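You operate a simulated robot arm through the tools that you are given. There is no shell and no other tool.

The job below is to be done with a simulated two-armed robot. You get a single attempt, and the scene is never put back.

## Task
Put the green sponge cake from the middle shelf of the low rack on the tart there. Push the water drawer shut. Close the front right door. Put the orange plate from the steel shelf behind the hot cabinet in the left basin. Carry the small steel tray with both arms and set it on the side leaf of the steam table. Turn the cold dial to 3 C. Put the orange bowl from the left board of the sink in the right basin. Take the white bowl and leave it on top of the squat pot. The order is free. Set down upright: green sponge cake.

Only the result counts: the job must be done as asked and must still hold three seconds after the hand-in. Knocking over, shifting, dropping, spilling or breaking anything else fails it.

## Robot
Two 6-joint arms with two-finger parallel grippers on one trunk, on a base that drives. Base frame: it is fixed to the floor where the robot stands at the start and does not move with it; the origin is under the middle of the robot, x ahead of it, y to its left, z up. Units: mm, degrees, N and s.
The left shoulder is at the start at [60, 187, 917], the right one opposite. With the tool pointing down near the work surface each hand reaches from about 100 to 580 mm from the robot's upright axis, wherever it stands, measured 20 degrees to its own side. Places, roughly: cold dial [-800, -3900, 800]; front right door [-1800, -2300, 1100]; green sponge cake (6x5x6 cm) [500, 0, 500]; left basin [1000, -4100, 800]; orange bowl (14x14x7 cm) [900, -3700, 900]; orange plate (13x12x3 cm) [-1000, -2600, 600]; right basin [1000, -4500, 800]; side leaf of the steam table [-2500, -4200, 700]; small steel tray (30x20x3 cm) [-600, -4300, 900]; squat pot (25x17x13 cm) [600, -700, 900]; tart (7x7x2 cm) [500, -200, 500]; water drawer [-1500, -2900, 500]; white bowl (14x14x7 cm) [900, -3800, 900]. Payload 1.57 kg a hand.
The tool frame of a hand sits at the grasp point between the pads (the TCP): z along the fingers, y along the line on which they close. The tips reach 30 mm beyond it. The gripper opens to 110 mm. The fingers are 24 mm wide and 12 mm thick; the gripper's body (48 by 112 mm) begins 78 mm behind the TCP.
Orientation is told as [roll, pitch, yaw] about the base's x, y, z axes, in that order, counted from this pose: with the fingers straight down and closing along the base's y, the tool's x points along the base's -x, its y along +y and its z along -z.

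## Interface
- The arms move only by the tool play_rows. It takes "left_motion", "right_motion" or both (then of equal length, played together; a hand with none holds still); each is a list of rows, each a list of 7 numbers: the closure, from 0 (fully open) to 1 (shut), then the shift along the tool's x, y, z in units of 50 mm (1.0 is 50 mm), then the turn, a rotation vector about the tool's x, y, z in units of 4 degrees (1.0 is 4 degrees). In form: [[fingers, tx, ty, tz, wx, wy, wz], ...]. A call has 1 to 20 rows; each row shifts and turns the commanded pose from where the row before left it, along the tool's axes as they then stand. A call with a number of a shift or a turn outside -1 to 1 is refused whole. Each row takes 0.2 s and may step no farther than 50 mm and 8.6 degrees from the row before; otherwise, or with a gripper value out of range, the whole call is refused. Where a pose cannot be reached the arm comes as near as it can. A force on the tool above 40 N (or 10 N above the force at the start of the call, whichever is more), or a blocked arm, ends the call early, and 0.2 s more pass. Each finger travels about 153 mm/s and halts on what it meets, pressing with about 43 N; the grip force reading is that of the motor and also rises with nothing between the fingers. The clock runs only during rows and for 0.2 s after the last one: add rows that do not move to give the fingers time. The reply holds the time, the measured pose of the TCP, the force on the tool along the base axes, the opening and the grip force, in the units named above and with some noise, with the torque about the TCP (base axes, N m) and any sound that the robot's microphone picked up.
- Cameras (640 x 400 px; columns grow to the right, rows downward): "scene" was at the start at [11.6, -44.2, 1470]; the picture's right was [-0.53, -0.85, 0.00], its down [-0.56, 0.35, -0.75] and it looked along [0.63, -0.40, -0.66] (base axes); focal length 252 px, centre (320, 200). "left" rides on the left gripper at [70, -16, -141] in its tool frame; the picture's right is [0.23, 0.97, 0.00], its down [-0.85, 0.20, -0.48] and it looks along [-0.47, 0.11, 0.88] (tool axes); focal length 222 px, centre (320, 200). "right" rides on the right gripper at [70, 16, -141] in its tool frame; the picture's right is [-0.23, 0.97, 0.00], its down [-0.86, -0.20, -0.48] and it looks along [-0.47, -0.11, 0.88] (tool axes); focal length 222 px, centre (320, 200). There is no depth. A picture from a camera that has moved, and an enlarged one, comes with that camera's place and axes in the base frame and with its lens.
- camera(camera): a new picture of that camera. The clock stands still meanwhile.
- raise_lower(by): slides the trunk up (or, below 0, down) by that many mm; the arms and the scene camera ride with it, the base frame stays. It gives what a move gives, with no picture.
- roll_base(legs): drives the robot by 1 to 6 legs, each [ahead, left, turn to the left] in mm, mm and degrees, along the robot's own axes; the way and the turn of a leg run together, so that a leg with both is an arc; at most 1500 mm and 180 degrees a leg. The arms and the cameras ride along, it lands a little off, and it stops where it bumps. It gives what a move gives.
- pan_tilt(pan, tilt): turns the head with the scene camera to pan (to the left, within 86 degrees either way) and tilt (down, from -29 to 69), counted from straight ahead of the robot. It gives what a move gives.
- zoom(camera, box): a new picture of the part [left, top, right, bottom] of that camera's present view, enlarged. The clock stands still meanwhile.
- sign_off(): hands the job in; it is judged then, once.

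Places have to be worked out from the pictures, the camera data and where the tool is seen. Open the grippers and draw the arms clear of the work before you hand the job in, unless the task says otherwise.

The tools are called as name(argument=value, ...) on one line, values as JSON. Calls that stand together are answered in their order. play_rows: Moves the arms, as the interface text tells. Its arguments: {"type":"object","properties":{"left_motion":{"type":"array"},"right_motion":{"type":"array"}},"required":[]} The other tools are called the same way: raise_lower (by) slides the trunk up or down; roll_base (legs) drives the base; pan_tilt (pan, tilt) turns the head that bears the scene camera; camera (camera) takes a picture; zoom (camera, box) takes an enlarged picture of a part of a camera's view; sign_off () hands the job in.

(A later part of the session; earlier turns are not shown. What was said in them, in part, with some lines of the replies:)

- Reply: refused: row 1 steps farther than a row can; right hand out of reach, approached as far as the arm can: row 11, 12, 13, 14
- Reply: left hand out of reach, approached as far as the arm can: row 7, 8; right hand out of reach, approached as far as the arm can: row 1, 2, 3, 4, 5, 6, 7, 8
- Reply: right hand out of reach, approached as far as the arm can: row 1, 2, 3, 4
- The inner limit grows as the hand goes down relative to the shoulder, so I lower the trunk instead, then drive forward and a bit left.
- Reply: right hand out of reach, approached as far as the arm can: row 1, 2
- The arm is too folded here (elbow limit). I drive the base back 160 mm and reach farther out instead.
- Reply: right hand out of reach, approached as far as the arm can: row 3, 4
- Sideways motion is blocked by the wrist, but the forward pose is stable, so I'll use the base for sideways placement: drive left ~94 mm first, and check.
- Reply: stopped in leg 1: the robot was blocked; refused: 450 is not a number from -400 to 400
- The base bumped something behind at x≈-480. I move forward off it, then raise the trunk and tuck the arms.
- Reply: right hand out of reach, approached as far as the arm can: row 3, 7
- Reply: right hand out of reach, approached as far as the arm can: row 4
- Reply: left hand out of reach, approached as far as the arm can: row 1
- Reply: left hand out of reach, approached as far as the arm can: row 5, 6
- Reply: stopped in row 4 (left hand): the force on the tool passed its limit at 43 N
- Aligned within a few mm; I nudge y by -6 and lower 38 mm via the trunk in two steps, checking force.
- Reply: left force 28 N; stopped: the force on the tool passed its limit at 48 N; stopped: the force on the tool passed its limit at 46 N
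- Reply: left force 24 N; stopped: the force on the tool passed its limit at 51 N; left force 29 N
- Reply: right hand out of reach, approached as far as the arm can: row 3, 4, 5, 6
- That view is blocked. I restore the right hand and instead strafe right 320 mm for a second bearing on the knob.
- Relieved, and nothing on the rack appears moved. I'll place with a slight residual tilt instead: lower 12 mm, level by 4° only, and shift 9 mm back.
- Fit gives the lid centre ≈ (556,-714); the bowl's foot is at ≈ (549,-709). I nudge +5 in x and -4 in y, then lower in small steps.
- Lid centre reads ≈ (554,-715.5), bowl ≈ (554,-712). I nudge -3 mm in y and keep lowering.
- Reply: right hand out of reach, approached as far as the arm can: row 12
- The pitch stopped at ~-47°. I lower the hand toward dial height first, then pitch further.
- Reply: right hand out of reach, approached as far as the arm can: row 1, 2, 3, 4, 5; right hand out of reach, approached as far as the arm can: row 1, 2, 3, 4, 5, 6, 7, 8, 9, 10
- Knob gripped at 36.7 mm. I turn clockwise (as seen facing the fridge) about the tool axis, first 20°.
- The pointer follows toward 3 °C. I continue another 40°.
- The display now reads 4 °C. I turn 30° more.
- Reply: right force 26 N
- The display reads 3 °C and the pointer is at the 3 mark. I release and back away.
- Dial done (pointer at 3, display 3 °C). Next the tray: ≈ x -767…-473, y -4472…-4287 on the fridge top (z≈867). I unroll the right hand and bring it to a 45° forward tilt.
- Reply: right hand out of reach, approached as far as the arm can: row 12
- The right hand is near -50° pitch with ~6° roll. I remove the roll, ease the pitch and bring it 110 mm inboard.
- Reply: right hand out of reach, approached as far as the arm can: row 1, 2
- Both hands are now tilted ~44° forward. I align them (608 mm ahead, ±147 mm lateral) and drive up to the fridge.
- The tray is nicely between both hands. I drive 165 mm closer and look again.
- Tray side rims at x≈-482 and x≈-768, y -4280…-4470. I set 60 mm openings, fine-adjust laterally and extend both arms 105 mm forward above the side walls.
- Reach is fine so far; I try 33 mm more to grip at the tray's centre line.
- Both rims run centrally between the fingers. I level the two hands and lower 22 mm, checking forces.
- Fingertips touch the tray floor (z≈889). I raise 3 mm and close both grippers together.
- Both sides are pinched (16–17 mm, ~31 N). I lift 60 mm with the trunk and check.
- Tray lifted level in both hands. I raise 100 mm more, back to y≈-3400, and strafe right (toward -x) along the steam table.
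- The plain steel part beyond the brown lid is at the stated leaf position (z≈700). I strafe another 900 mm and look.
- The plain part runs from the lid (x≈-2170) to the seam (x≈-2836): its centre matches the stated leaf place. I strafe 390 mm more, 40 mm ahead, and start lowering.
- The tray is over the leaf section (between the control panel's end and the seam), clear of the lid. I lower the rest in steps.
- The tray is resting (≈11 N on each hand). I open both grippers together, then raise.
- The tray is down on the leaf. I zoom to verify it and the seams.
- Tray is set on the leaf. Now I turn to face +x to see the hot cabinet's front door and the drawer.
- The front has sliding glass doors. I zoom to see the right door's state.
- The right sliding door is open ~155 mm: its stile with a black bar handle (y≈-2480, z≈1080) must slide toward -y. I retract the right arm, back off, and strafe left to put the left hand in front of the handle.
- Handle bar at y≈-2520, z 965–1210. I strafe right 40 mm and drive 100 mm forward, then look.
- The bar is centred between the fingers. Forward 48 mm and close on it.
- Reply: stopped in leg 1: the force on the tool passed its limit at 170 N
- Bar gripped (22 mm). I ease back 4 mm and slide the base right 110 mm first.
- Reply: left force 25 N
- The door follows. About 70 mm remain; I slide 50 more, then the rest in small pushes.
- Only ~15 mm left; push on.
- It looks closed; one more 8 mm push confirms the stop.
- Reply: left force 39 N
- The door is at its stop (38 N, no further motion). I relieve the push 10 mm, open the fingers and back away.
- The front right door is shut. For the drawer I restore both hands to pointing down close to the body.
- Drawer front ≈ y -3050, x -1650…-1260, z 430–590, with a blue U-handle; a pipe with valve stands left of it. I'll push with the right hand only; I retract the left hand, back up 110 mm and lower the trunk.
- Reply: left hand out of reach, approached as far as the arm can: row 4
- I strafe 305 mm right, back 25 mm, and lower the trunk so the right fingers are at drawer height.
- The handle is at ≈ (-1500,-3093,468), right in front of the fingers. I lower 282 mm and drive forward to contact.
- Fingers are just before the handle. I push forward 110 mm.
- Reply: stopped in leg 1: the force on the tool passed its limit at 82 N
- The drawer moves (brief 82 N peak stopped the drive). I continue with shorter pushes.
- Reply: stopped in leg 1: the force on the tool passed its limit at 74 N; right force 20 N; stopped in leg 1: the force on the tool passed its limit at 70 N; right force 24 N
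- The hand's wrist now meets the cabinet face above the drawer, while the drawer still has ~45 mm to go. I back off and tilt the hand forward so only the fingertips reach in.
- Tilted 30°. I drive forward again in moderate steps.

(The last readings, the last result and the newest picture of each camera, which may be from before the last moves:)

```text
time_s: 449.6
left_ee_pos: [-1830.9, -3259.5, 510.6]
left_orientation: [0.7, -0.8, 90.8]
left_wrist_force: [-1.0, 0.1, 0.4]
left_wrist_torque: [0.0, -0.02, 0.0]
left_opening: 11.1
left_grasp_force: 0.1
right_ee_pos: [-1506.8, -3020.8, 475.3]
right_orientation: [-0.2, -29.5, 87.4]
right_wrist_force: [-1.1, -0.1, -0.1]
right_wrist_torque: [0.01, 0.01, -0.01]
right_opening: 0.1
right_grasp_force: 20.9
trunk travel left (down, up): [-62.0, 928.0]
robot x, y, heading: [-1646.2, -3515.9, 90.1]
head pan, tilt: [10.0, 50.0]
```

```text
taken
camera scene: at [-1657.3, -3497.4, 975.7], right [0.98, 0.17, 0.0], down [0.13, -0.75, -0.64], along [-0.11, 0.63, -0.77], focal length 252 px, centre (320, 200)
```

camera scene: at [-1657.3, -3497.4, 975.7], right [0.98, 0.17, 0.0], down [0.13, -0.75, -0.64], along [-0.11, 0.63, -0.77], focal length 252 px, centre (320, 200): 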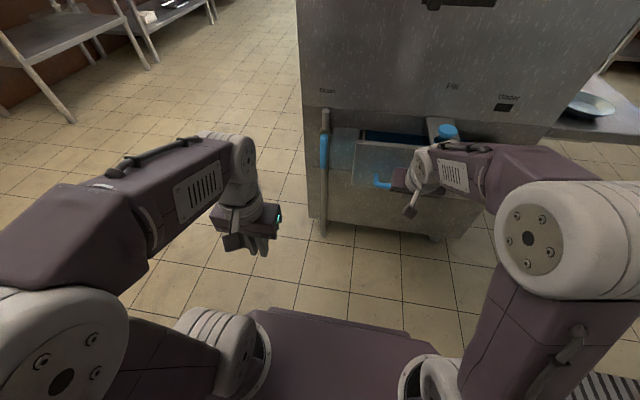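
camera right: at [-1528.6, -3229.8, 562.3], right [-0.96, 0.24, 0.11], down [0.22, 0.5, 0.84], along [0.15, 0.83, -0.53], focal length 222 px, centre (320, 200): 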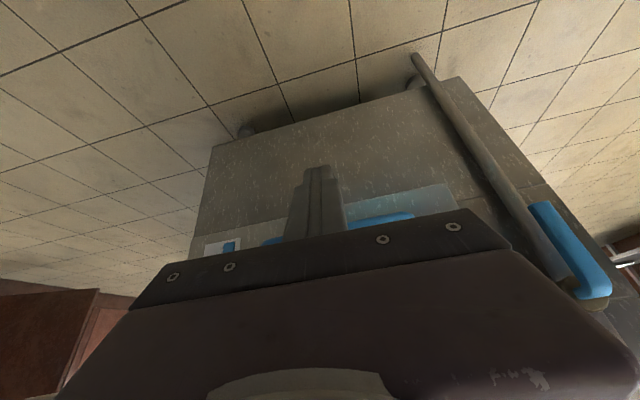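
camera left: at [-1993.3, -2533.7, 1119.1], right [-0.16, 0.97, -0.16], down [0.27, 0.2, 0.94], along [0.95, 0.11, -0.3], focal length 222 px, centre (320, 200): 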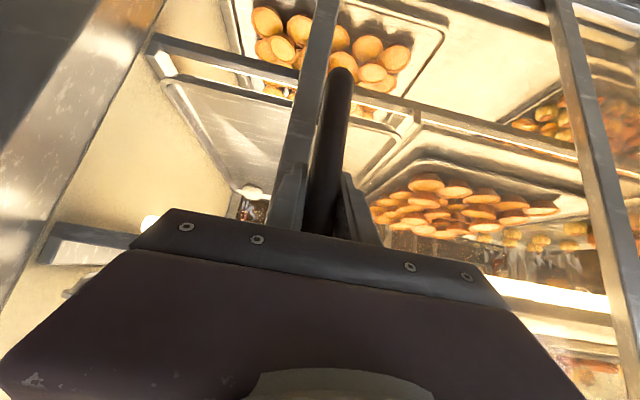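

No contact yet; continue.

roll_base(legs=[[25, 0, 0]])

roll_base(legs=[[25, 0, 0]])

camera(camera="scene")

camera(camera="right")

```text
time_s: 450.4
left_ee_pos: [-1831.0, -3234.6, 511.4]
left_orientation: [0.6, -0.7, 90.9]
left_wrist_force: [-0.2, -0.4, 0.6]
left_wrist_torque: [-0.01, 0.01, 0.0]
left_opening: 10.8
left_grasp_force: 0.0
right_ee_pos: [-1506.5, -2997.3, 474.9]
right_orientation: [-0.3, -29.5, 87.4]
right_wrist_force: [0.3, -0.8, -0.2]
right_wrist_torque: [-0.02, 0.03, 0.02]
right_opening: 0.0
right_grasp_force: 21.2
trunk travel left (down, up): [-62.0, 928.0]
robot x, y, heading: [-1645.6, -3488.4, 89.9]
head pan, tilt: [10.0, 50.0]
```

```text
time_s: 451.2
left_ee_pos: [-1830.9, -3219.1, 510.4]
left_orientation: [0.6, -0.6, 90.9]
left_wrist_force: [0.0, 0.0, 0.0]
left_wrist_torque: [0.0, 0.04, 0.01]
left_opening: 11.0
left_grasp_force: 0.1
right_ee_pos: [-1505.8, -2984.3, 471.8]
right_orientation: [-0.5, -28.6, 87.2]
right_wrist_force: [0.7, -0.6, -1.8]
right_wrist_torque: [0.11, 0.01, -0.03]
right_opening: 0.0
right_grasp_force: 21.1
trunk travel left (down, up): [-62.0, 928.0]
robot x, y, heading: [-1638.8, -3468.3, 89.9]
head pan, tilt: [10.0, 50.0]
stopped in leg 1: the force on the tool passed its limit at 72 N (the readings are from after the stop); the commanded pose is now the measured one
```

```text
taken
camera scene: at [-1657.3, -3456.6, 975.8], right [0.98, 0.17, 0.0], down [0.13, -0.75, -0.64], along [-0.11, 0.63, -0.77], focal length 252 px, centre (320, 200)
```

scene: 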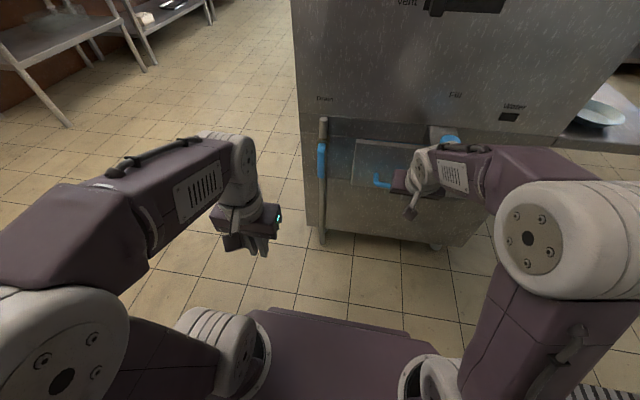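

```text
taken
camera right: at [-1528.4, -3112.5, 560.9], right [-0.96, 0.25, 0.1], down [0.22, 0.51, 0.83], along [0.16, 0.82, -0.55], focal length 222 px, centre (320, 200)
```

right: 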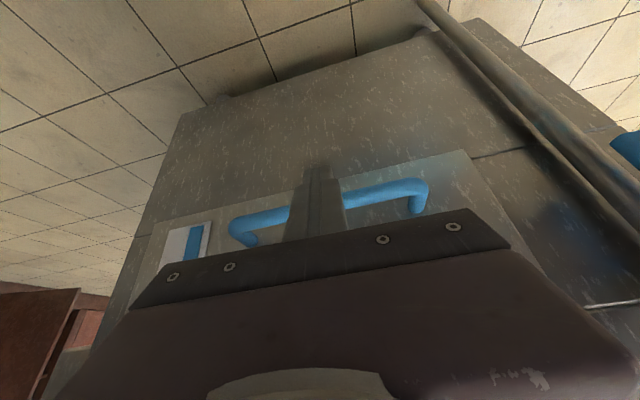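

The drawer looks closed now. I back off a little and zoom to check.

roll_base(legs=[[-60, 0, 0]])

zoom(camera="scene", box=[290, 80, 530, 250])

camera(camera="right")

```text
time_s: 452.2
left_ee_pos: [-1831.0, -3278.6, 511.0]
left_orientation: [0.6, -0.7, 90.9]
left_wrist_force: [0.1, 0.3, -0.5]
left_wrist_torque: [0.01, 0.0, -0.02]
left_opening: 11.0
left_grasp_force: 0.1
right_ee_pos: [-1506.4, -3045.1, 471.7]
right_orientation: [-0.4, -28.7, 87.2]
right_wrist_force: [-0.3, -0.6, -0.2]
right_wrist_torque: [0.02, 0.03, -0.02]
right_opening: 0.1
right_grasp_force: 21.6
trunk travel left (down, up): [-62.0, 928.0]
robot x, y, heading: [-1640.8, -3532.1, 90.1]
head pan, tilt: [10.0, 50.0]
```

```text
2.35 times, centred on (410, 165) of scene
camera zoom: at [-1657.3, -3516.8, 975.8], right [0.98, 0.17, 0.0], down [0.13, -0.75, -0.64], along [-0.11, 0.63, -0.77], focal length 592 px, centre (108, 282)
```

zoom: 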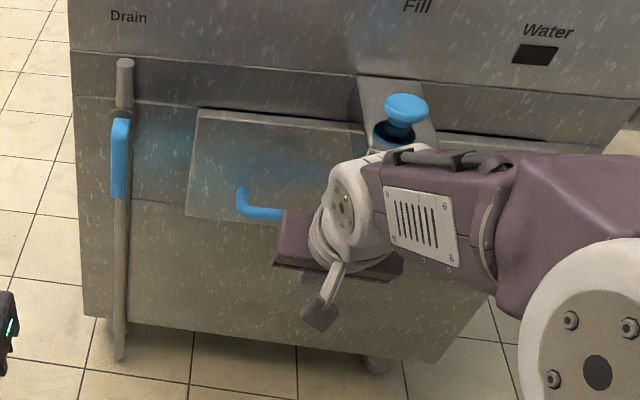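

```text
taken
camera right: at [-1528.7, -3172.7, 561.0], right [-0.96, 0.25, 0.1], down [0.22, 0.51, 0.83], along [0.15, 0.82, -0.55], focal length 222 px, centre (320, 200)
```

right: 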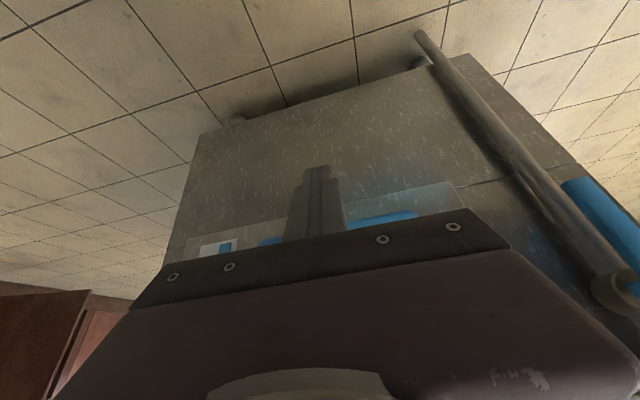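

I check the flushness from the side: move west 450 mm and look.

roll_base(legs=[[-50, 0, 0], [0, 480, 0]])

pan_tilt(pan=-45, tilt=35)

camera(camera="scene")

```text
time_s: 455.6
left_ee_pos: [-2308.3, -3330.7, 511.1]
left_orientation: [0.6, -0.5, 91.0]
left_wrist_force: [-0.4, 0.0, -0.9]
left_wrist_torque: [-0.02, 0.03, -0.01]
left_opening: 11.1
left_grasp_force: 0.0
right_ee_pos: [-1986.3, -3093.8, 471.7]
right_orientation: [-0.4, -28.8, 87.2]
right_wrist_force: [-0.2, 0.5, 0.3]
right_wrist_torque: [0.0, 0.02, -0.03]
right_opening: 0.0
right_grasp_force: 21.2
trunk travel left (down, up): [-62.0, 928.0]
robot x, y, heading: [-2122.5, -3584.6, 90.4]
head pan, tilt: [10.0, 50.0]
```

```text
time_s: 456.8
left_ee_pos: [-2308.8, -3330.5, 510.7]
left_orientation: [0.6, -0.6, 91.0]
left_wrist_force: [-0.4, -0.5, 0.5]
left_wrist_torque: [-0.02, -0.01, -0.05]
left_opening: 11.0
left_grasp_force: 0.0
right_ee_pos: [-1984.7, -3094.8, 471.7]
right_orientation: [-0.4, -28.7, 87.3]
right_wrist_force: [-0.6, -0.6, -0.3]
right_wrist_torque: [0.04, -0.01, 0.02]
right_opening: 0.2
right_grasp_force: 21.5
trunk travel left (down, up): [-62.0, 928.0]
robot x, y, heading: [-2119.1, -3585.4, 89.8]
head pan, tilt: [-45.0, 35.0]
```

```text
taken
camera scene: at [-2059.8, -3580.4, 997.5], right [0.71, -0.71, 0.0], down [-0.41, -0.41, -0.82], along [0.58, 0.58, -0.57], focal length 252 px, centre (320, 200)
```

scene: 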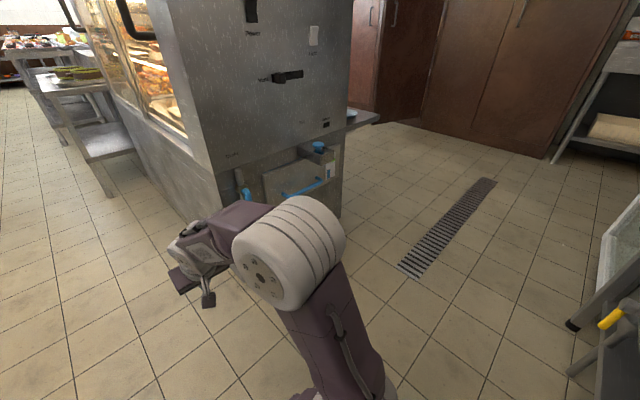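

zoom(camera="scene", box=[220, 110, 380, 220])

```text
3.64 times, centred on (300, 165) of scene
camera zoom: at [-2059.8, -3580.4, 997.5], right [0.71, -0.71, 0.0], down [-0.41, -0.41, -0.82], along [0.58, 0.58, -0.57], focal length 916 px, centre (393, 327)
```

zoom: 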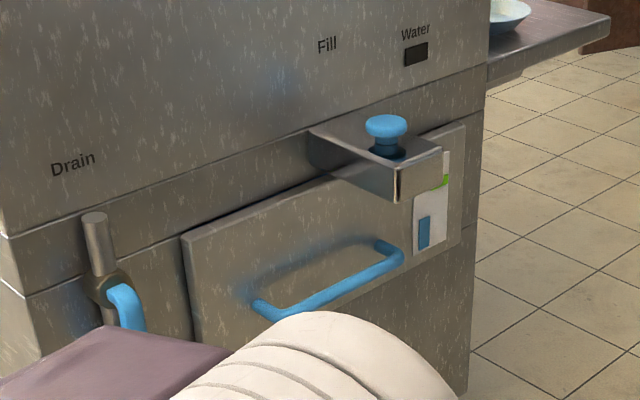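

It looks shut with just the front panel's thickness showing. To be sure, I push once more at the same place and see where it stops.

roll_base(legs=[[0, -480, 0], [80, 0, 0]])

roll_base(legs=[[15, 0, 0]])

roll_base(legs=[[12, 0, 0]])

```text
time_s: 460.3
left_ee_pos: [-1832.2, -3248.2, 510.4]
left_orientation: [0.6, -0.6, 91.0]
left_wrist_force: [0.8, -0.1, 0.7]
left_wrist_torque: [0.03, -0.02, 0.02]
left_opening: 10.9
left_grasp_force: 0.0
right_ee_pos: [-1508.2, -3014.5, 472.3]
right_orientation: [-0.4, -28.6, 87.2]
right_wrist_force: [-0.4, 0.2, -0.4]
right_wrist_torque: [-0.02, -0.01, 0.0]
right_opening: 0.0
right_grasp_force: 21.5
trunk travel left (down, up): [-62.0, 928.0]
robot x, y, heading: [-1642.3, -3503.1, 89.9]
head pan, tilt: [-45.0, 35.0]
```

```text
time_s: 461.1
left_ee_pos: [-1831.0, -3233.3, 510.2]
left_orientation: [0.7, -0.7, 90.9]
left_wrist_force: [0.0, 0.3, -0.2]
left_wrist_torque: [-0.01, 0.02, -0.06]
left_opening: 11.0
left_grasp_force: 0.0
right_ee_pos: [-1506.4, -2998.8, 470.9]
right_orientation: [-0.5, -28.7, 87.1]
right_wrist_force: [-0.9, 0.5, 0.2]
right_wrist_torque: [-0.03, 0.0, 0.01]
right_opening: 0.0
right_grasp_force: 21.4
trunk travel left (down, up): [-62.0, 928.0]
robot x, y, heading: [-1644.6, -3488.3, 90.0]
head pan, tilt: [-45.0, 35.0]
```

```text
time_s: 461.8
left_ee_pos: [-1830.4, -3221.6, 511.1]
left_orientation: [0.6, -0.6, 91.0]
left_wrist_force: [0.0, 0.4, -0.8]
left_wrist_torque: [0.01, -0.02, 0.01]
left_opening: 10.9
left_grasp_force: 0.1
right_ee_pos: [-1507.7, -2987.9, 471.5]
right_orientation: [-0.4, -28.8, 87.2]
right_wrist_force: [-0.5, 0.6, -0.2]
right_wrist_torque: [0.01, 0.0, -0.05]
right_opening: 0.3
right_grasp_force: 20.8
trunk travel left (down, up): [-62.0, 928.0]
robot x, y, heading: [-1648.5, -3478.0, 89.8]
head pan, tilt: [-45.0, 35.0]
```

roll_base(legs=[[6, 0, 0]])

roll_base(legs=[[6, 0, 0]])

roll_base(legs=[[6, 0, 0]])

```text
time_s: 462.7
left_ee_pos: [-1830.7, -3216.6, 511.2]
left_orientation: [0.7, -0.7, 91.0]
left_wrist_force: [-0.1, -0.5, -0.6]
left_wrist_torque: [-0.02, -0.03, -0.01]
left_opening: 10.9
left_grasp_force: 0.0
right_ee_pos: [-1505.7, -2984.3, 469.5]
right_orientation: [-0.5, -28.1, 87.2]
right_wrist_force: [-0.4, -3.0, -0.7]
right_wrist_torque: [0.24, -0.07, -0.04]
right_opening: 0.0
right_grasp_force: 21.7
trunk travel left (down, up): [-62.0, 928.0]
robot x, y, heading: [-1647.7, -3470.1, 89.6]
head pan, tilt: [-45.0, 35.0]
stopped in leg 1: the robot was blocked; the commanded pose is now the measured one
```

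```text
time_s: 463.5
left_ee_pos: [-1830.9, -3213.4, 510.3]
left_orientation: [0.6, -0.5, 91.0]
left_wrist_force: [-0.1, -0.1, 0.0]
left_wrist_torque: [-0.03, 0.01, 0.02]
left_opening: 11.0
left_grasp_force: 0.1
right_ee_pos: [-1506.1, -2984.0, 465.9]
right_orientation: [-0.6, -27.3, 86.9]
right_wrist_force: [-0.2, -1.7, -0.2]
right_wrist_torque: [0.11, -0.07, -0.03]
right_opening: 0.0
right_grasp_force: 21.3
trunk travel left (down, up): [-62.0, 928.0]
robot x, y, heading: [-1647.6, -3464.5, 89.9]
head pan, tilt: [-45.0, 35.0]
stopped in leg 1: the robot was blocked; the commanded pose is now the measured one
```

```text
time_s: 464.4
left_ee_pos: [-1830.7, -3208.9, 510.6]
left_orientation: [0.6, -0.5, 91.1]
left_wrist_force: [-0.3, 0.7, -0.7]
left_wrist_torque: [0.05, -0.01, 0.02]
left_opening: 11.1
left_grasp_force: 0.1
right_ee_pos: [-1506.6, -2984.1, 462.7]
right_orientation: [-0.7, -26.5, 86.8]
right_wrist_force: [-1.2, 0.3, -0.5]
right_wrist_torque: [0.08, -0.02, 0.0]
right_opening: 0.0
right_grasp_force: 21.1
trunk travel left (down, up): [-62.0, 928.0]
robot x, y, heading: [-1645.9, -3465.2, 90.0]
head pan, tilt: [-45.0, 35.0]
stopped in leg 1: the robot was blocked; the commanded pose is now the measured one
```

The robot is blocked with almost no tool force: something upstream of the wrist touches. I look.

pan_tilt(pan=-10, tilt=50)

zoom(camera="scene", box=[200, 60, 440, 230])

camera(camera="right")

```text
time_s: 465.4
left_ee_pos: [-1832.0, -3209.2, 510.8]
left_orientation: [0.6, -0.5, 91.0]
left_wrist_force: [-0.5, 1.1, -1.4]
left_wrist_torque: [0.0, 0.01, 0.0]
left_opening: 11.2
left_grasp_force: 0.1
right_ee_pos: [-1506.1, -2984.6, 462.4]
right_orientation: [-0.7, -26.7, 86.8]
right_wrist_force: [-0.7, -1.5, -1.3]
right_wrist_torque: [0.31, 0.12, -0.03]
right_opening: 0.0
right_grasp_force: 21.2
trunk travel left (down, up): [-62.0, 928.0]
robot x, y, heading: [-1646.4, -3460.6, 89.7]
head pan, tilt: [-10.0, 50.0]
```

```text
2.35 times, centred on (320, 145) of scene
camera zoom: at [-1631.8, -3446.5, 975.8], right [0.98, -0.18, 0.0], down [-0.14, -0.75, -0.64], along [0.11, 0.63, -0.77], focal length 592 px, centre (320, 329)
```

zoom: 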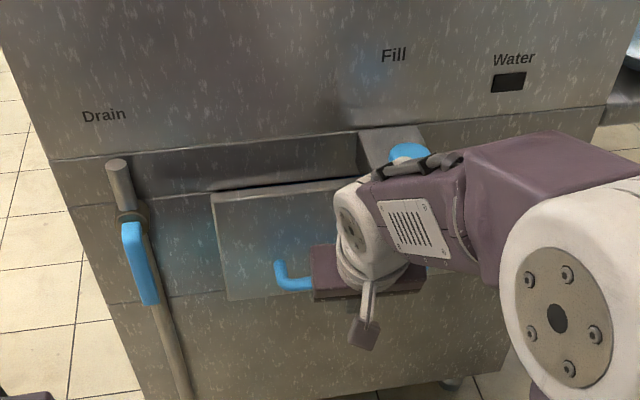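

```text
taken
camera right: at [-1529.7, -3109.0, 557.1], right [-0.96, 0.26, 0.09], down [0.22, 0.54, 0.81], along [0.16, 0.8, -0.58], focal length 222 px, centre (320, 200)
```

right: 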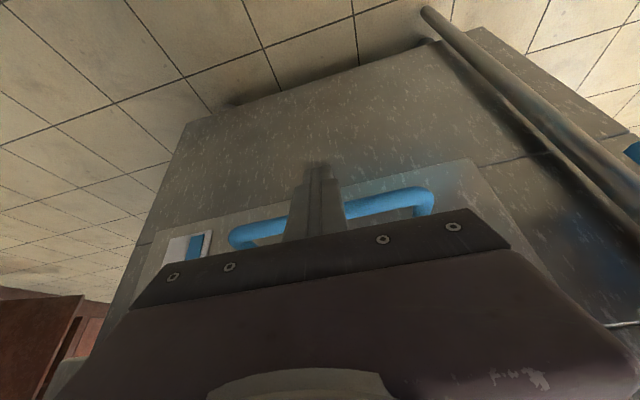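

My wrist presses on the fixed fill box, so that stop says nothing about the drawer. I back off, shift 85 mm left (clear of the box) and push there.

roll_base(legs=[[-70, 0, 0], [0, 88, 0]])

roll_base(legs=[[50, 0, 0]])

camera(camera="right")

zoom(camera="scene", box=[240, 60, 480, 230])

```text
time_s: 467.1
left_ee_pos: [-1919.1, -3277.8, 510.2]
left_orientation: [0.6, -0.6, 90.8]
left_wrist_force: [0.0, 0.7, -0.5]
left_wrist_torque: [0.02, 0.03, 0.02]
left_opening: 11.1
left_grasp_force: 0.1
right_ee_pos: [-1591.9, -3054.3, 462.8]
right_orientation: [-0.6, -26.7, 86.6]
right_wrist_force: [0.1, 0.4, 0.1]
right_wrist_torque: [0.0, 0.0, -0.01]
right_opening: 0.0
right_grasp_force: 20.5
trunk travel left (down, up): [-62.0, 928.0]
robot x, y, heading: [-1734.0, -3533.9, 89.6]
head pan, tilt: [-10.0, 50.0]
```

```text
time_s: 468.0
left_ee_pos: [-1920.0, -3227.9, 510.3]
left_orientation: [0.6, -0.5, 91.1]
left_wrist_force: [-0.5, 0.4, -0.6]
left_wrist_torque: [0.01, 0.01, -0.01]
left_opening: 11.0
left_grasp_force: 0.1
right_ee_pos: [-1592.0, -3005.1, 463.1]
right_orientation: [-0.8, -26.6, 86.7]
right_wrist_force: [0.2, -0.6, 0.1]
right_wrist_torque: [-0.01, 0.0, 0.0]
right_opening: 0.0
right_grasp_force: 21.1
trunk travel left (down, up): [-62.0, 928.0]
robot x, y, heading: [-1735.4, -3479.7, 89.4]
head pan, tilt: [-10.0, 50.0]
```

```text
taken
camera right: at [-1616.7, -3128.0, 557.1], right [-0.96, 0.26, 0.09], down [0.23, 0.54, 0.81], along [0.17, 0.8, -0.58], focal length 222 px, centre (320, 200)
```

right: 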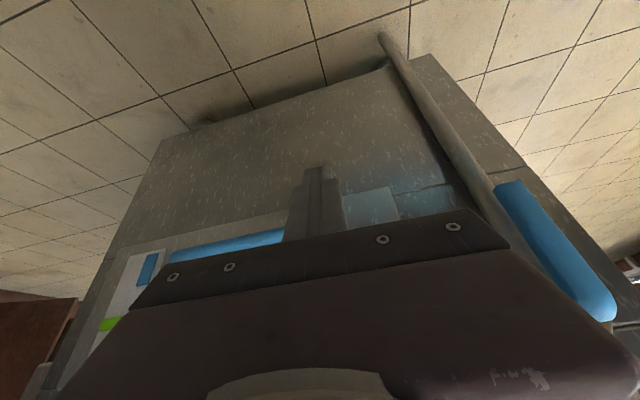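

```text
2.35 times, centred on (360, 145) of scene
camera zoom: at [-1719.6, -3465.4, 975.7], right [0.98, -0.18, 0.0], down [-0.14, -0.75, -0.64], along [0.11, 0.63, -0.77], focal length 592 px, centre (226, 329)
```

zoom: 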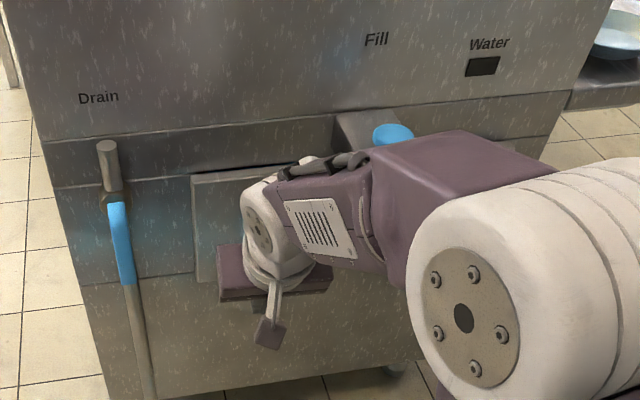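

The hand is now left of the box. I push forward in small steps.

roll_base(legs=[[16, 0, 0]])

roll_base(legs=[[8, 0, 0]])

roll_base(legs=[[8, 0, 0]])

roll_base(legs=[[8, 0, 0]])

```text
time_s: 468.8
left_ee_pos: [-1917.1, -3211.3, 509.9]
left_orientation: [0.6, -0.4, 90.9]
left_wrist_force: [-0.2, -0.3, 0.2]
left_wrist_torque: [-0.01, 0.02, 0.02]
left_opening: 11.1
left_grasp_force: 0.0
right_ee_pos: [-1592.2, -2987.5, 461.9]
right_orientation: [-0.7, -26.6, 86.7]
right_wrist_force: [0.7, 0.9, 0.3]
right_wrist_torque: [-0.01, 0.01, 0.04]
right_opening: 0.1
right_grasp_force: 20.9
trunk travel left (down, up): [-62.0, 928.0]
robot x, y, heading: [-1733.8, -3466.8, 90.0]
head pan, tilt: [-10.0, 50.0]
```

```text
time_s: 469.5
left_ee_pos: [-1918.5, -3203.2, 510.3]
left_orientation: [0.6, -0.6, 90.8]
left_wrist_force: [-0.8, -0.4, -0.4]
left_wrist_torque: [0.02, 0.02, 0.01]
left_opening: 11.2
left_grasp_force: 0.0
right_ee_pos: [-1592.3, -2979.2, 463.8]
right_orientation: [-0.7, -26.6, 86.6]
right_wrist_force: [-0.7, 0.3, -0.6]
right_wrist_torque: [0.03, -0.01, -0.03]
right_opening: 0.2
right_grasp_force: 21.0
trunk travel left (down, up): [-62.0, 928.0]
robot x, y, heading: [-1731.2, -3458.3, 89.9]
head pan, tilt: [-10.0, 50.0]
```

```text
time_s: 470.2
left_ee_pos: [-1918.7, -3194.5, 510.1]
left_orientation: [0.6, -0.4, 90.9]
left_wrist_force: [1.2, -0.8, 1.6]
left_wrist_torque: [-0.02, 0.02, 0.02]
left_opening: 11.2
left_grasp_force: 0.1
right_ee_pos: [-1592.0, -2971.5, 463.0]
right_orientation: [-0.7, -26.7, 86.7]
right_wrist_force: [0.6, -0.1, -0.3]
right_wrist_torque: [-0.02, 0.01, 0.0]
right_opening: 0.0
right_grasp_force: 21.0
trunk travel left (down, up): [-62.0, 928.0]
robot x, y, heading: [-1730.3, -3448.7, 90.0]
head pan, tilt: [-10.0, 50.0]
```

```text
time_s: 471.0
left_ee_pos: [-1919.2, -3186.9, 509.7]
left_orientation: [0.5, -0.4, 90.9]
left_wrist_force: [-0.2, -0.1, 0.2]
left_wrist_torque: [-0.02, 0.01, 0.0]
left_opening: 11.0
left_grasp_force: 0.1
right_ee_pos: [-1593.2, -2964.1, 463.0]
right_orientation: [-0.6, -26.3, 86.6]
right_wrist_force: [-2.5, -2.4, -4.7]
right_wrist_torque: [-0.13, 0.06, 0.0]
right_opening: 0.0
right_grasp_force: 21.4
trunk travel left (down, up): [-62.0, 928.0]
robot x, y, heading: [-1733.8, -3442.8, 90.1]
head pan, tilt: [-10.0, 50.0]
```

Contact starts at TCP y≈-2964. I keep pushing gently to see whether it yields.

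roll_base(legs=[[6, 0, 0]])

camera(camera="right")

roll_base(legs=[[6, 0, 0]])

camera(camera="right")

```text
time_s: 471.9
left_ee_pos: [-1918.2, -3181.3, 510.3]
left_orientation: [0.5, -0.3, 90.9]
left_wrist_force: [-0.2, 0.3, -0.4]
left_wrist_torque: [0.03, 0.0, -0.01]
left_opening: 11.0
left_grasp_force: 0.0
right_ee_pos: [-1591.9, -2961.8, 459.5]
right_orientation: [-0.8, -25.7, 86.7]
right_wrist_force: [-1.5, -0.4, 0.1]
right_wrist_torque: [-0.03, 0.05, 0.02]
right_opening: 0.0
right_grasp_force: 21.2
trunk travel left (down, up): [-62.0, 928.0]
robot x, y, heading: [-1735.6, -3436.2, 89.6]
head pan, tilt: [-10.0, 50.0]
stopped in leg 1: the force on the tool passed its limit at 43 N (the readings are from after the stop); the commanded pose is now the measured one
```

```text
taken
camera right: at [-1616.9, -3085.2, 555.5], right [-0.96, 0.27, 0.09], down [0.23, 0.55, 0.8], along [0.17, 0.79, -0.59], focal length 222 px, centre (320, 200)
```

right: 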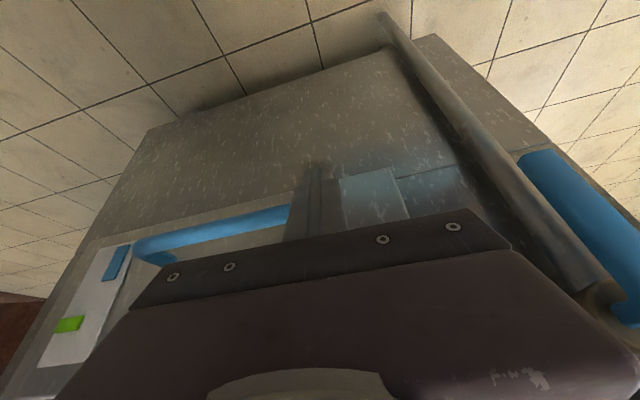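

```text
time_s: 472.7
left_ee_pos: [-1918.6, -3176.1, 509.5]
left_orientation: [0.4, -0.5, 91.0]
left_wrist_force: [1.0, -0.9, -0.3]
left_wrist_torque: [0.0, -0.01, 0.05]
left_opening: 10.9
left_grasp_force: 0.1
right_ee_pos: [-1592.6, -2960.0, 456.7]
right_orientation: [-1.0, -24.9, 86.5]
right_wrist_force: [-0.7, -1.8, -0.3]
right_wrist_torque: [0.0, -0.01, 0.0]
right_opening: 0.0
right_grasp_force: 21.3
trunk travel left (down, up): [-62.0, 928.0]
robot x, y, heading: [-1734.5, -3429.5, 89.7]
head pan, tilt: [-10.0, 50.0]
stopped in leg 1: the force on the tool passed its limit at 44 N (the readings are from after the stop); the commanded pose is now the measured one
```

```text
taken
camera right: at [-1617.3, -3082.3, 554.7], right [-0.96, 0.27, 0.08], down [0.23, 0.56, 0.8], along [0.17, 0.78, -0.6], focal length 222 px, centre (320, 200)
```

right: 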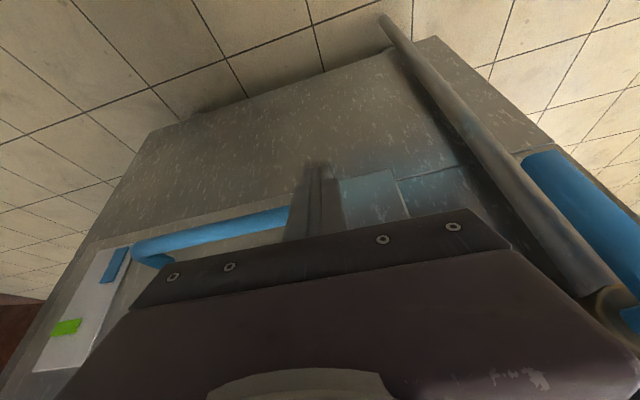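

The tips may be pressing the cabinet face below the drawer. I back off 20 mm, raise 40 mm so the tips bear on the drawer's panel itself, and push again.

roll_base(legs=[[-35, 0, 0]])

raise_lower(by=50)

camera(camera="right")

roll_base(legs=[[10, 0, 0]])

roll_base(legs=[[6, 0, 0]])

```text
time_s: 473.6
left_ee_pos: [-1918.8, -3213.4, 510.6]
left_orientation: [0.6, -0.5, 91.1]
left_wrist_force: [0.3, -0.2, -0.3]
left_wrist_torque: [-0.02, 0.0, -0.02]
left_opening: 11.1
left_grasp_force: 0.0
right_ee_pos: [-1592.1, -2996.7, 457.5]
right_orientation: [-1.0, -25.0, 86.3]
right_wrist_force: [-0.3, 0.4, -0.4]
right_wrist_torque: [0.03, 0.03, 0.0]
right_opening: 0.3
right_grasp_force: 21.3
trunk travel left (down, up): [-62.0, 928.0]
robot x, y, heading: [-1732.1, -3465.0, 89.9]
head pan, tilt: [-10.0, 50.0]
```

```text
time_s: 474.5
left_ee_pos: [-1919.6, -3211.7, 559.4]
left_orientation: [0.5, -0.4, 90.9]
left_wrist_force: [0.1, 0.7, 0.3]
left_wrist_torque: [0.01, -0.01, -0.02]
left_opening: 11.0
left_grasp_force: 0.1
right_ee_pos: [-1592.0, -2997.1, 507.2]
right_orientation: [-1.0, -24.9, 86.4]
right_wrist_force: [0.1, -0.1, 0.0]
right_wrist_torque: [-0.01, 0.02, 0.0]
right_opening: 0.1
right_grasp_force: 21.0
trunk travel left (down, up): [-112.0, 878.0]
robot x, y, heading: [-1734.5, -3462.3, 89.7]
head pan, tilt: [-10.0, 50.0]
```

```text
taken
camera right: at [-1617.2, -3118.3, 604.7], right [-0.96, 0.27, 0.08], down [0.23, 0.56, 0.8], along [0.17, 0.78, -0.6], focal length 222 px, centre (320, 200)
```

right: 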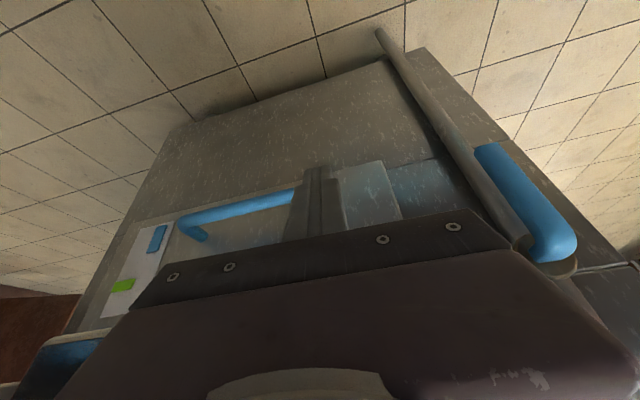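

```text
time_s: 475.2
left_ee_pos: [-1919.0, -3203.1, 560.1]
left_orientation: [0.5, -0.4, 90.9]
left_wrist_force: [0.8, -0.1, 0.8]
left_wrist_torque: [-0.01, -0.04, 0.0]
left_opening: 10.8
left_grasp_force: 0.1
right_ee_pos: [-1592.6, -2987.6, 506.4]
right_orientation: [-1.0, -24.9, 86.4]
right_wrist_force: [-0.4, -0.8, -1.1]
right_wrist_torque: [-0.04, 0.01, -0.01]
right_opening: 0.0
right_grasp_force: 21.3
trunk travel left (down, up): [-112.0, 878.0]
robot x, y, heading: [-1732.3, -3456.5, 89.8]
head pan, tilt: [-10.0, 50.0]
```

```text
time_s: 476.0
left_ee_pos: [-1918.7, -3195.6, 560.3]
left_orientation: [0.5, -0.5, 90.9]
left_wrist_force: [0.0, -0.4, 0.0]
left_wrist_torque: [-0.01, -0.03, 0.0]
left_opening: 10.8
left_grasp_force: 0.1
right_ee_pos: [-1592.2, -2980.9, 507.2]
right_orientation: [-1.0, -24.9, 86.4]
right_wrist_force: [-0.2, 0.0, 0.7]
right_wrist_torque: [0.01, 0.01, 0.01]
right_opening: 0.0
right_grasp_force: 21.2
trunk travel left (down, up): [-112.0, 878.0]
robot x, y, heading: [-1733.9, -3450.0, 89.6]
head pan, tilt: [-10.0, 50.0]
```

roll_base(legs=[[8, 0, 0]])

roll_base(legs=[[6, 0, 0]])

roll_base(legs=[[6, 0, 0]])

roll_base(legs=[[6, 0, 0]])

```text
time_s: 476.7
left_ee_pos: [-1918.6, -3188.5, 559.5]
left_orientation: [0.5, -0.4, 90.8]
left_wrist_force: [0.0, -0.3, -0.1]
left_wrist_torque: [0.02, 0.01, 0.01]
left_opening: 11.1
left_grasp_force: 0.2
right_ee_pos: [-1592.5, -2972.3, 506.1]
right_orientation: [-1.0, -24.9, 86.3]
right_wrist_force: [-0.3, 0.3, -0.4]
right_wrist_torque: [0.01, -0.01, 0.0]
right_opening: 0.0
right_grasp_force: 21.1
trunk travel left (down, up): [-112.0, 878.0]
robot x, y, heading: [-1732.5, -3445.8, 89.9]
head pan, tilt: [-10.0, 50.0]
```

```text
time_s: 477.4
left_ee_pos: [-1918.3, -3182.8, 560.3]
left_orientation: [0.5, -0.4, 90.9]
left_wrist_force: [-0.2, -1.0, -0.3]
left_wrist_torque: [0.02, -0.02, -0.02]
left_opening: 11.0
left_grasp_force: 0.2
right_ee_pos: [-1592.8, -2966.1, 507.0]
right_orientation: [-1.0, -24.9, 86.4]
right_wrist_force: [-0.1, 0.2, -0.2]
right_wrist_torque: [-0.01, 0.0, 0.0]
right_opening: 0.0
right_grasp_force: 21.3
trunk travel left (down, up): [-112.0, 878.0]
robot x, y, heading: [-1730.9, -3436.9, 89.4]
head pan, tilt: [-10.0, 50.0]
```

```text
time_s: 478.2
left_ee_pos: [-1918.6, -3176.0, 560.3]
left_orientation: [0.5, -0.4, 90.9]
left_wrist_force: [-0.1, 0.4, 0.6]
left_wrist_torque: [0.0, 0.0, 0.01]
left_opening: 10.7
left_grasp_force: 0.0
right_ee_pos: [-1592.1, -2961.1, 507.0]
right_orientation: [-1.0, -24.9, 86.4]
right_wrist_force: [-0.5, 0.0, 0.1]
right_wrist_torque: [-0.02, -0.01, 0.0]
right_opening: 0.0
right_grasp_force: 21.3
trunk travel left (down, up): [-112.0, 878.0]
robot x, y, heading: [-1732.2, -3431.7, 90.0]
head pan, tilt: [-10.0, 50.0]
```

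```text
time_s: 478.9
left_ee_pos: [-1918.8, -3171.1, 560.0]
left_orientation: [0.6, -0.4, 90.9]
left_wrist_force: [-0.7, -0.4, -0.6]
left_wrist_torque: [0.01, -0.01, -0.01]
left_opening: 10.9
left_grasp_force: 0.1
right_ee_pos: [-1592.0, -2954.7, 506.0]
right_orientation: [-1.0, -24.9, 86.4]
right_wrist_force: [0.3, 0.9, 0.6]
right_wrist_torque: [0.01, -0.01, -0.01]
right_opening: 0.1
right_grasp_force: 21.6
trunk travel left (down, up): [-112.0, 878.0]
robot x, y, heading: [-1732.8, -3424.6, 89.6]
head pan, tilt: [-10.0, 50.0]
```

Still no contact with the panel (already deeper than the face below). I go on.

roll_base(legs=[[6, 0, 0]])

roll_base(legs=[[6, 0, 0]])

roll_base(legs=[[6, 0, 0]])

camera(camera="right")

zoom(camera="scene", box=[240, 60, 480, 230])

```text
time_s: 479.6
left_ee_pos: [-1918.9, -3164.6, 560.5]
left_orientation: [0.5, -0.4, 90.9]
left_wrist_force: [-0.6, 0.3, -0.2]
left_wrist_torque: [0.0, -0.01, -0.02]
left_opening: 11.0
left_grasp_force: 0.0
right_ee_pos: [-1591.7, -2948.2, 506.5]
right_orientation: [-1.0, -24.8, 86.3]
right_wrist_force: [0.3, 0.0, 0.6]
right_wrist_torque: [0.05, -0.03, -0.03]
right_opening: 0.0
right_grasp_force: 21.2
trunk travel left (down, up): [-112.0, 878.0]
robot x, y, heading: [-1730.4, -3419.0, 89.4]
head pan, tilt: [-10.0, 50.0]
```

```text
time_s: 480.4
left_ee_pos: [-1917.6, -3158.9, 560.6]
left_orientation: [0.4, -0.3, 91.0]
left_wrist_force: [-0.1, 0.4, -0.2]
left_wrist_torque: [0.0, 0.02, -0.04]
left_opening: 11.2
left_grasp_force: 0.2
right_ee_pos: [-1591.8, -2943.0, 506.9]
right_orientation: [-1.1, -24.9, 86.4]
right_wrist_force: [0.4, 0.6, 0.1]
right_wrist_torque: [-0.02, 0.0, 0.02]
right_opening: 0.0
right_grasp_force: 21.6
trunk travel left (down, up): [-112.0, 878.0]
robot x, y, heading: [-1733.3, -3409.6, 89.5]
head pan, tilt: [-10.0, 50.0]
```

```text
time_s: 481.1
left_ee_pos: [-1918.3, -3152.1, 559.6]
left_orientation: [0.6, -0.3, 90.9]
left_wrist_force: [-0.4, -0.7, 0.8]
left_wrist_torque: [-0.04, 0.0, -0.01]
left_opening: 11.1
left_grasp_force: 0.1
right_ee_pos: [-1593.0, -2936.5, 506.6]
right_orientation: [-1.1, -24.9, 86.5]
right_wrist_force: [-0.1, -0.5, 0.0]
right_wrist_torque: [-0.01, 0.01, -0.03]
right_opening: 0.2
right_grasp_force: 21.7
trunk travel left (down, up): [-112.0, 878.0]
robot x, y, heading: [-1731.8, -3406.3, 89.6]
head pan, tilt: [-10.0, 50.0]
```

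```text
taken
camera right: at [-1616.9, -3057.7, 604.7], right [-0.96, 0.27, 0.08], down [0.23, 0.56, 0.8], along [0.17, 0.78, -0.6], focal length 222 px, centre (320, 200)
```

right: 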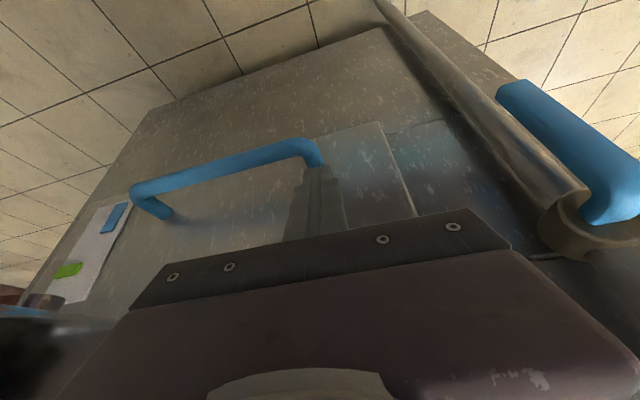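

```text
2.35 times, centred on (360, 145) of scene
camera zoom: at [-1719.6, -3390.0, 1025.8], right [0.98, -0.18, 0.0], down [-0.14, -0.75, -0.64], along [0.11, 0.63, -0.77], focal length 592 px, centre (226, 329)
```

zoom: 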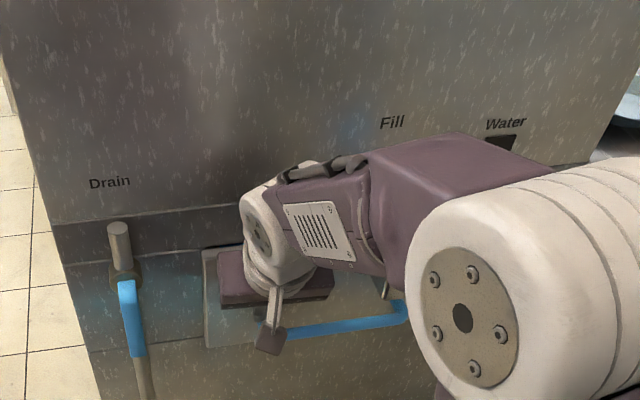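

The fingertips are now above the handle bar, almost at the panel. A few more millimetres.

roll_base(legs=[[6, 0, 0]])

roll_base(legs=[[6, 0, 0]])

roll_base(legs=[[6, 0, 0]])

```text
time_s: 481.8
left_ee_pos: [-1917.7, -3147.2, 559.8]
left_orientation: [0.5, -0.5, 91.0]
left_wrist_force: [0.0, -0.4, 0.1]
left_wrist_torque: [-0.01, 0.01, -0.03]
left_opening: 11.0
left_grasp_force: 0.1
right_ee_pos: [-1591.4, -2929.8, 506.8]
right_orientation: [-1.0, -24.9, 86.4]
right_wrist_force: [0.4, 0.6, 0.8]
right_wrist_torque: [-0.04, 0.0, -0.01]
right_opening: 0.1
right_grasp_force: 21.3
trunk travel left (down, up): [-112.0, 878.0]
robot x, y, heading: [-1730.4, -3396.1, 89.6]
head pan, tilt: [-10.0, 50.0]
```

```text
time_s: 482.6
left_ee_pos: [-1918.6, -3141.6, 560.5]
left_orientation: [0.5, -0.4, 90.9]
left_wrist_force: [0.0, -0.2, -0.1]
left_wrist_torque: [-0.01, 0.03, -0.04]
left_opening: 11.0
left_grasp_force: 0.2
right_ee_pos: [-1591.3, -2925.4, 506.5]
right_orientation: [-0.9, -24.8, 86.4]
right_wrist_force: [-0.8, -7.0, -2.5]
right_wrist_torque: [-0.27, -0.01, 0.04]
right_opening: 0.0
right_grasp_force: 21.4
trunk travel left (down, up): [-112.0, 878.0]
robot x, y, heading: [-1733.6, -3393.6, 90.0]
head pan, tilt: [-10.0, 50.0]
```

```text
time_s: 483.4
left_ee_pos: [-1917.5, -3135.3, 559.6]
left_orientation: [0.5, -0.3, 90.9]
left_wrist_force: [0.0, 0.6, -0.5]
left_wrist_torque: [-0.05, -0.03, 0.0]
left_opening: 10.9
left_grasp_force: 0.0
right_ee_pos: [-1589.9, -2924.8, 503.3]
right_orientation: [-1.3, -23.7, 86.3]
right_wrist_force: [0.2, -3.6, 0.8]
right_wrist_torque: [-0.06, 0.01, 0.06]
right_opening: 0.2
right_grasp_force: 21.5
trunk travel left (down, up): [-112.0, 878.0]
robot x, y, heading: [-1733.2, -3390.8, 89.9]
head pan, tilt: [-10.0, 50.0]
stopped in leg 1: the force on the tool passed its limit at 42 N (the readings are from after the stop); the commanded pose is now the measured one
```

The panel takes 42 N without moving: the drawer is fully shut. I back straight out and look.

roll_base(legs=[[-190, 0, 0]])

roll_base(legs=[[0, 420, 0]])

pan_tilt(pan=-45, tilt=35)

zoom(camera="scene", box=[200, 100, 400, 225])

```text
time_s: 485.0
left_ee_pos: [-1919.9, -3323.4, 560.3]
left_orientation: [0.5, -0.4, 90.8]
left_wrist_force: [-0.6, 0.8, 0.5]
left_wrist_torque: [0.04, -0.04, 0.0]
left_opening: 11.4
left_grasp_force: 0.0
right_ee_pos: [-1590.4, -3113.7, 502.5]
right_orientation: [-1.2, -23.8, 86.3]
right_wrist_force: [0.8, 0.0, -0.8]
right_wrist_torque: [0.0, -0.01, -0.01]
right_opening: 0.2
right_grasp_force: 21.8
trunk travel left (down, up): [-112.0, 878.0]
robot x, y, heading: [-1735.6, -3579.0, 89.5]
head pan, tilt: [-10.0, 50.0]
```

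```text
time_s: 487.6
left_ee_pos: [-2338.2, -3323.2, 560.0]
left_orientation: [0.5, -0.2, 91.3]
left_wrist_force: [0.8, 0.0, 0.6]
left_wrist_torque: [-0.01, 0.0, -0.03]
left_opening: 11.1
left_grasp_force: 0.1
right_ee_pos: [-2012.8, -3110.9, 502.9]
right_orientation: [-1.3, -23.8, 86.7]
right_wrist_force: [1.1, -0.3, 0.6]
right_wrist_torque: [-0.02, 0.0, 0.0]
right_opening: 0.0
right_grasp_force: 21.6
trunk travel left (down, up): [-112.0, 878.0]
robot x, y, heading: [-2152.4, -3577.5, 90.2]
head pan, tilt: [-10.0, 50.0]
```

```text
time_s: 488.6
left_ee_pos: [-2338.7, -3323.8, 560.2]
left_orientation: [0.5, -0.3, 91.3]
left_wrist_force: [-0.3, 0.1, -0.2]
left_wrist_torque: [0.01, 0.0, -0.02]
left_opening: 11.1
left_grasp_force: 0.2
right_ee_pos: [-2012.4, -3111.5, 502.3]
right_orientation: [-1.3, -23.8, 86.7]
right_wrist_force: [0.6, 0.7, 0.8]
right_wrist_torque: [0.01, -0.03, -0.01]
right_opening: 0.0
right_grasp_force: 20.7
trunk travel left (down, up): [-112.0, 878.0]
robot x, y, heading: [-2152.9, -3575.9, 90.2]
head pan, tilt: [-45.0, 35.0]
```

```text
3.20 times, centred on (300, 162) of scene
camera zoom: at [-2089.6, -3573.4, 1047.5], right [0.71, -0.71, 0.0], down [-0.41, -0.41, -0.82], along [0.58, 0.58, -0.57], focal length 806 px, centre (384, 320)
```

zoom: 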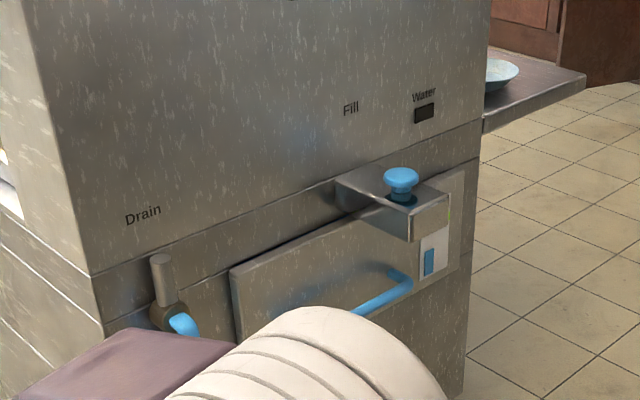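

All shut. I open both grippers, raise the arms clear, and take a last look at the tray on the leaf before handing in.

play_rows(left_motion=[[0, 0, 0, 0, 0, 0, 0], [0, 0, 0, 0, 0, 0, 0], [0, 0, 0, 0, 0, 0, 0], [0, 0, 0, 0, 0, 0, 0], [0, 0, 0, 0, 0, 0, 0]], right_motion=[[0, 0, 0, 0, 0, 0, 0], [0, 0, 0, 0, 0, 0, 0], [0, 0, 0, 0, 0, 0, 0], [0, 0, 0, 0, 0, 0, 0], [0, 0, 0, 0, 0, 0, 0]])

raise_lower(by=400)

roll_base(legs=[[0, 650, 0], [250, 0, 0]])

pan_tilt(pan=-70, tilt=25)

camera(camera="scene")

```text
time_s: 489.8
left_ee_pos: [-2338.7, -3322.5, 559.4]
left_orientation: [0.5, -0.3, 91.3]
left_wrist_force: [0.7, 0.2, -0.5]
left_wrist_torque: [0.02, 0.02, 0.07]
left_opening: 110.0
left_grasp_force: 0.0
right_ee_pos: [-2013.0, -3110.4, 503.5]
right_orientation: [-1.3, -23.8, 86.7]
right_wrist_force: [-0.2, 0.3, 0.1]
right_wrist_torque: [-0.01, 0.02, 0.0]
right_opening: 109.9
right_grasp_force: 0.1
trunk travel left (down, up): [-112.0, 878.0]
robot x, y, heading: [-2150.5, -3574.6, 89.9]
head pan, tilt: [-45.0, 35.0]
```

```text
time_s: 493.6
left_ee_pos: [-2338.3, -3323.5, 959.7]
left_orientation: [0.5, -0.3, 91.3]
left_wrist_force: [0.3, 0.4, 0.3]
left_wrist_torque: [-0.01, -0.03, -0.01]
left_opening: 109.9
left_grasp_force: 0.1
right_ee_pos: [-2012.7, -3110.0, 903.6]
right_orientation: [-1.3, -23.8, 86.7]
right_wrist_force: [0.8, -0.1, 0.8]
right_wrist_torque: [-0.01, 0.01, 0.0]
right_opening: 109.8
right_grasp_force: 0.0
trunk travel left (down, up): [-512.0, 478.0]
robot x, y, heading: [-2152.6, -3576.6, 90.1]
head pan, tilt: [-45.0, 35.0]
```

```text
time_s: 498.7
left_ee_pos: [-2989.6, -3071.1, 959.7]
left_orientation: [0.5, -0.3, 90.8]
left_wrist_force: [0.0, 0.7, 1.0]
left_wrist_torque: [-0.02, 0.01, 0.01]
left_opening: 110.2
left_grasp_force: 0.2
right_ee_pos: [-2661.2, -2860.9, 902.5]
right_orientation: [-1.2, -23.7, 86.1]
right_wrist_force: [-0.3, 0.3, 0.1]
right_wrist_torque: [-0.03, -0.02, 0.0]
right_opening: 110.0
right_grasp_force: 0.1
trunk travel left (down, up): [-512.0, 478.0]
robot x, y, heading: [-2803.1, -3326.8, 89.5]
head pan, tilt: [-45.0, 35.0]
```

```text
time_s: 499.6
left_ee_pos: [-2989.7, -3072.8, 960.0]
left_orientation: [0.5, -0.2, 90.8]
left_wrist_force: [0.3, -0.1, -0.3]
left_wrist_torque: [0.02, -0.01, -0.03]
left_opening: 110.2
left_grasp_force: 0.1
right_ee_pos: [-2662.2, -2861.7, 903.0]
right_orientation: [-1.3, -23.8, 86.1]
right_wrist_force: [0.2, -0.5, 0.3]
right_wrist_torque: [0.0, 0.0, 0.0]
right_opening: 110.2
right_grasp_force: 0.1
trunk travel left (down, up): [-512.0, 478.0]
robot x, y, heading: [-2804.2, -3330.8, 89.5]
head pan, tilt: [-70.0, 25.0]
```

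```text
taken
camera scene: at [-2718.5, -3354.9, 1463.2], right [0.34, -0.94, 0.0], down [-0.4, -0.14, -0.91], along [0.85, 0.3, -0.42], focal length 252 px, centre (320, 200)
```

scene: 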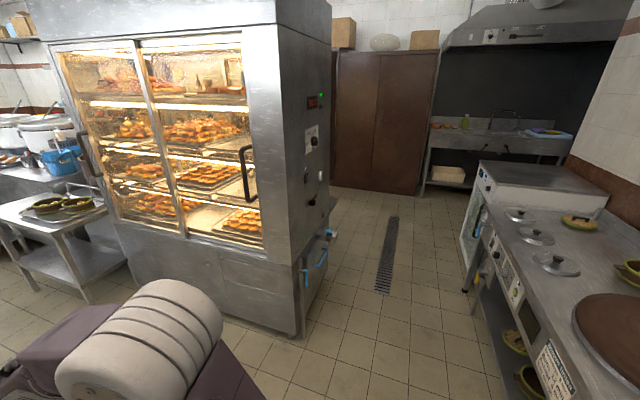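

Door and drawer are both shut. I turn to view the tray on the leaf once more.

roll_base(legs=[[0, 0, -90]])

pan_tilt(pan=-65, tilt=35)

camera(camera="scene")

```text
time_s: 503.8
left_ee_pos: [-2552.3, -3140.1, 960.8]
left_orientation: [0.5, -0.3, 1.1]
left_wrist_force: [-0.2, -0.4, 0.1]
left_wrist_torque: [-0.03, 0.03, -0.01]
left_opening: 109.7
left_grasp_force: 0.0
right_ee_pos: [-2339.3, -3467.2, 902.8]
right_orientation: [-1.3, -23.8, -3.4]
right_wrist_force: [0.2, -0.4, 0.6]
right_wrist_torque: [-0.01, -0.02, -0.02]
right_opening: 110.1
right_grasp_force: 0.1
trunk travel left (down, up): [-512.0, 478.0]
robot x, y, heading: [-2807.7, -3323.6, -0.1]
head pan, tilt: [-70.0, 25.0]
```

```text
time_s: 504.5
left_ee_pos: [-2552.5, -3139.9, 958.8]
left_orientation: [0.4, -0.4, 1.2]
left_wrist_force: [0.0, 0.2, 0.3]
left_wrist_torque: [0.02, -0.01, 0.02]
left_opening: 110.1
left_grasp_force: 0.0
right_ee_pos: [-2341.4, -3466.8, 903.9]
right_orientation: [-1.2, -23.8, -3.4]
right_wrist_force: [0.8, -0.3, 0.5]
right_wrist_torque: [0.0, -0.01, -0.04]
right_opening: 110.0
right_grasp_force: 0.0
trunk travel left (down, up): [-512.0, 478.0]
robot x, y, heading: [-2804.1, -3328.7, 0.2]
head pan, tilt: [-65.0, 35.0]
```

```text
taken
camera scene: at [-2827.6, -3405.7, 1447.5], right [-0.91, -0.42, 0.0], down [-0.24, 0.52, -0.82], along [0.35, -0.74, -0.57], focal length 252 px, centre (320, 200)
```

scene: 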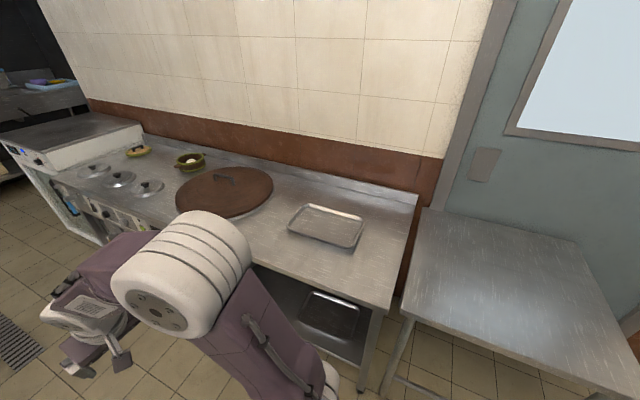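

The tray lies flat on the steam table's side leaf, both grippers are open and clear, and every item has been checked. I hand the job in.

sign_off()

```text
The job is handed in.
```

I did all eight parts of the job and handed it in. I don't have the judge's result.

- **Cake:** the green sponge cake stands upright on the tart.
- **Drawer:** the water drawer is shut. I pushed on its front panel with 42 N and it did not move.
- **Door:** the front right door of the hot cabinet slides sideways, and it is closed against its stop.
- **Plate:** the orange plate lies in the left basin.
- **Tray:** I carried the small steel tray with both arms and set it on the steam table, at the place you gave for the side leaf. I took the plain end section of the table to be the leaf, because its position matches. A separate small table stands just past it.
- **Dial:** the cold dial is at 3 °C, and both the pointer and the display read 3.
- **Orange bowl:** it is in the right basin.
- **White bowl:** it sits level on the lid knob of the squat pot.

I touched a few fixed things by accident:

- **Table behind the start position:** the base bumped it early on.
- **Rack's top shelf:** a wrist pressed against the underside while I was placing the white bowl.
- **Fill box on the hot cabinet:** my wrist hit it while I was closing the drawer.
- **Sliding door:** the left hand hit it hard, with a 170 N peak, when I reached for the handle.

Pictures taken after the first three showed nothing moved or broken. After the door hit, the door still slid normally and looked intact. Both grippers are open and the arms are clear.
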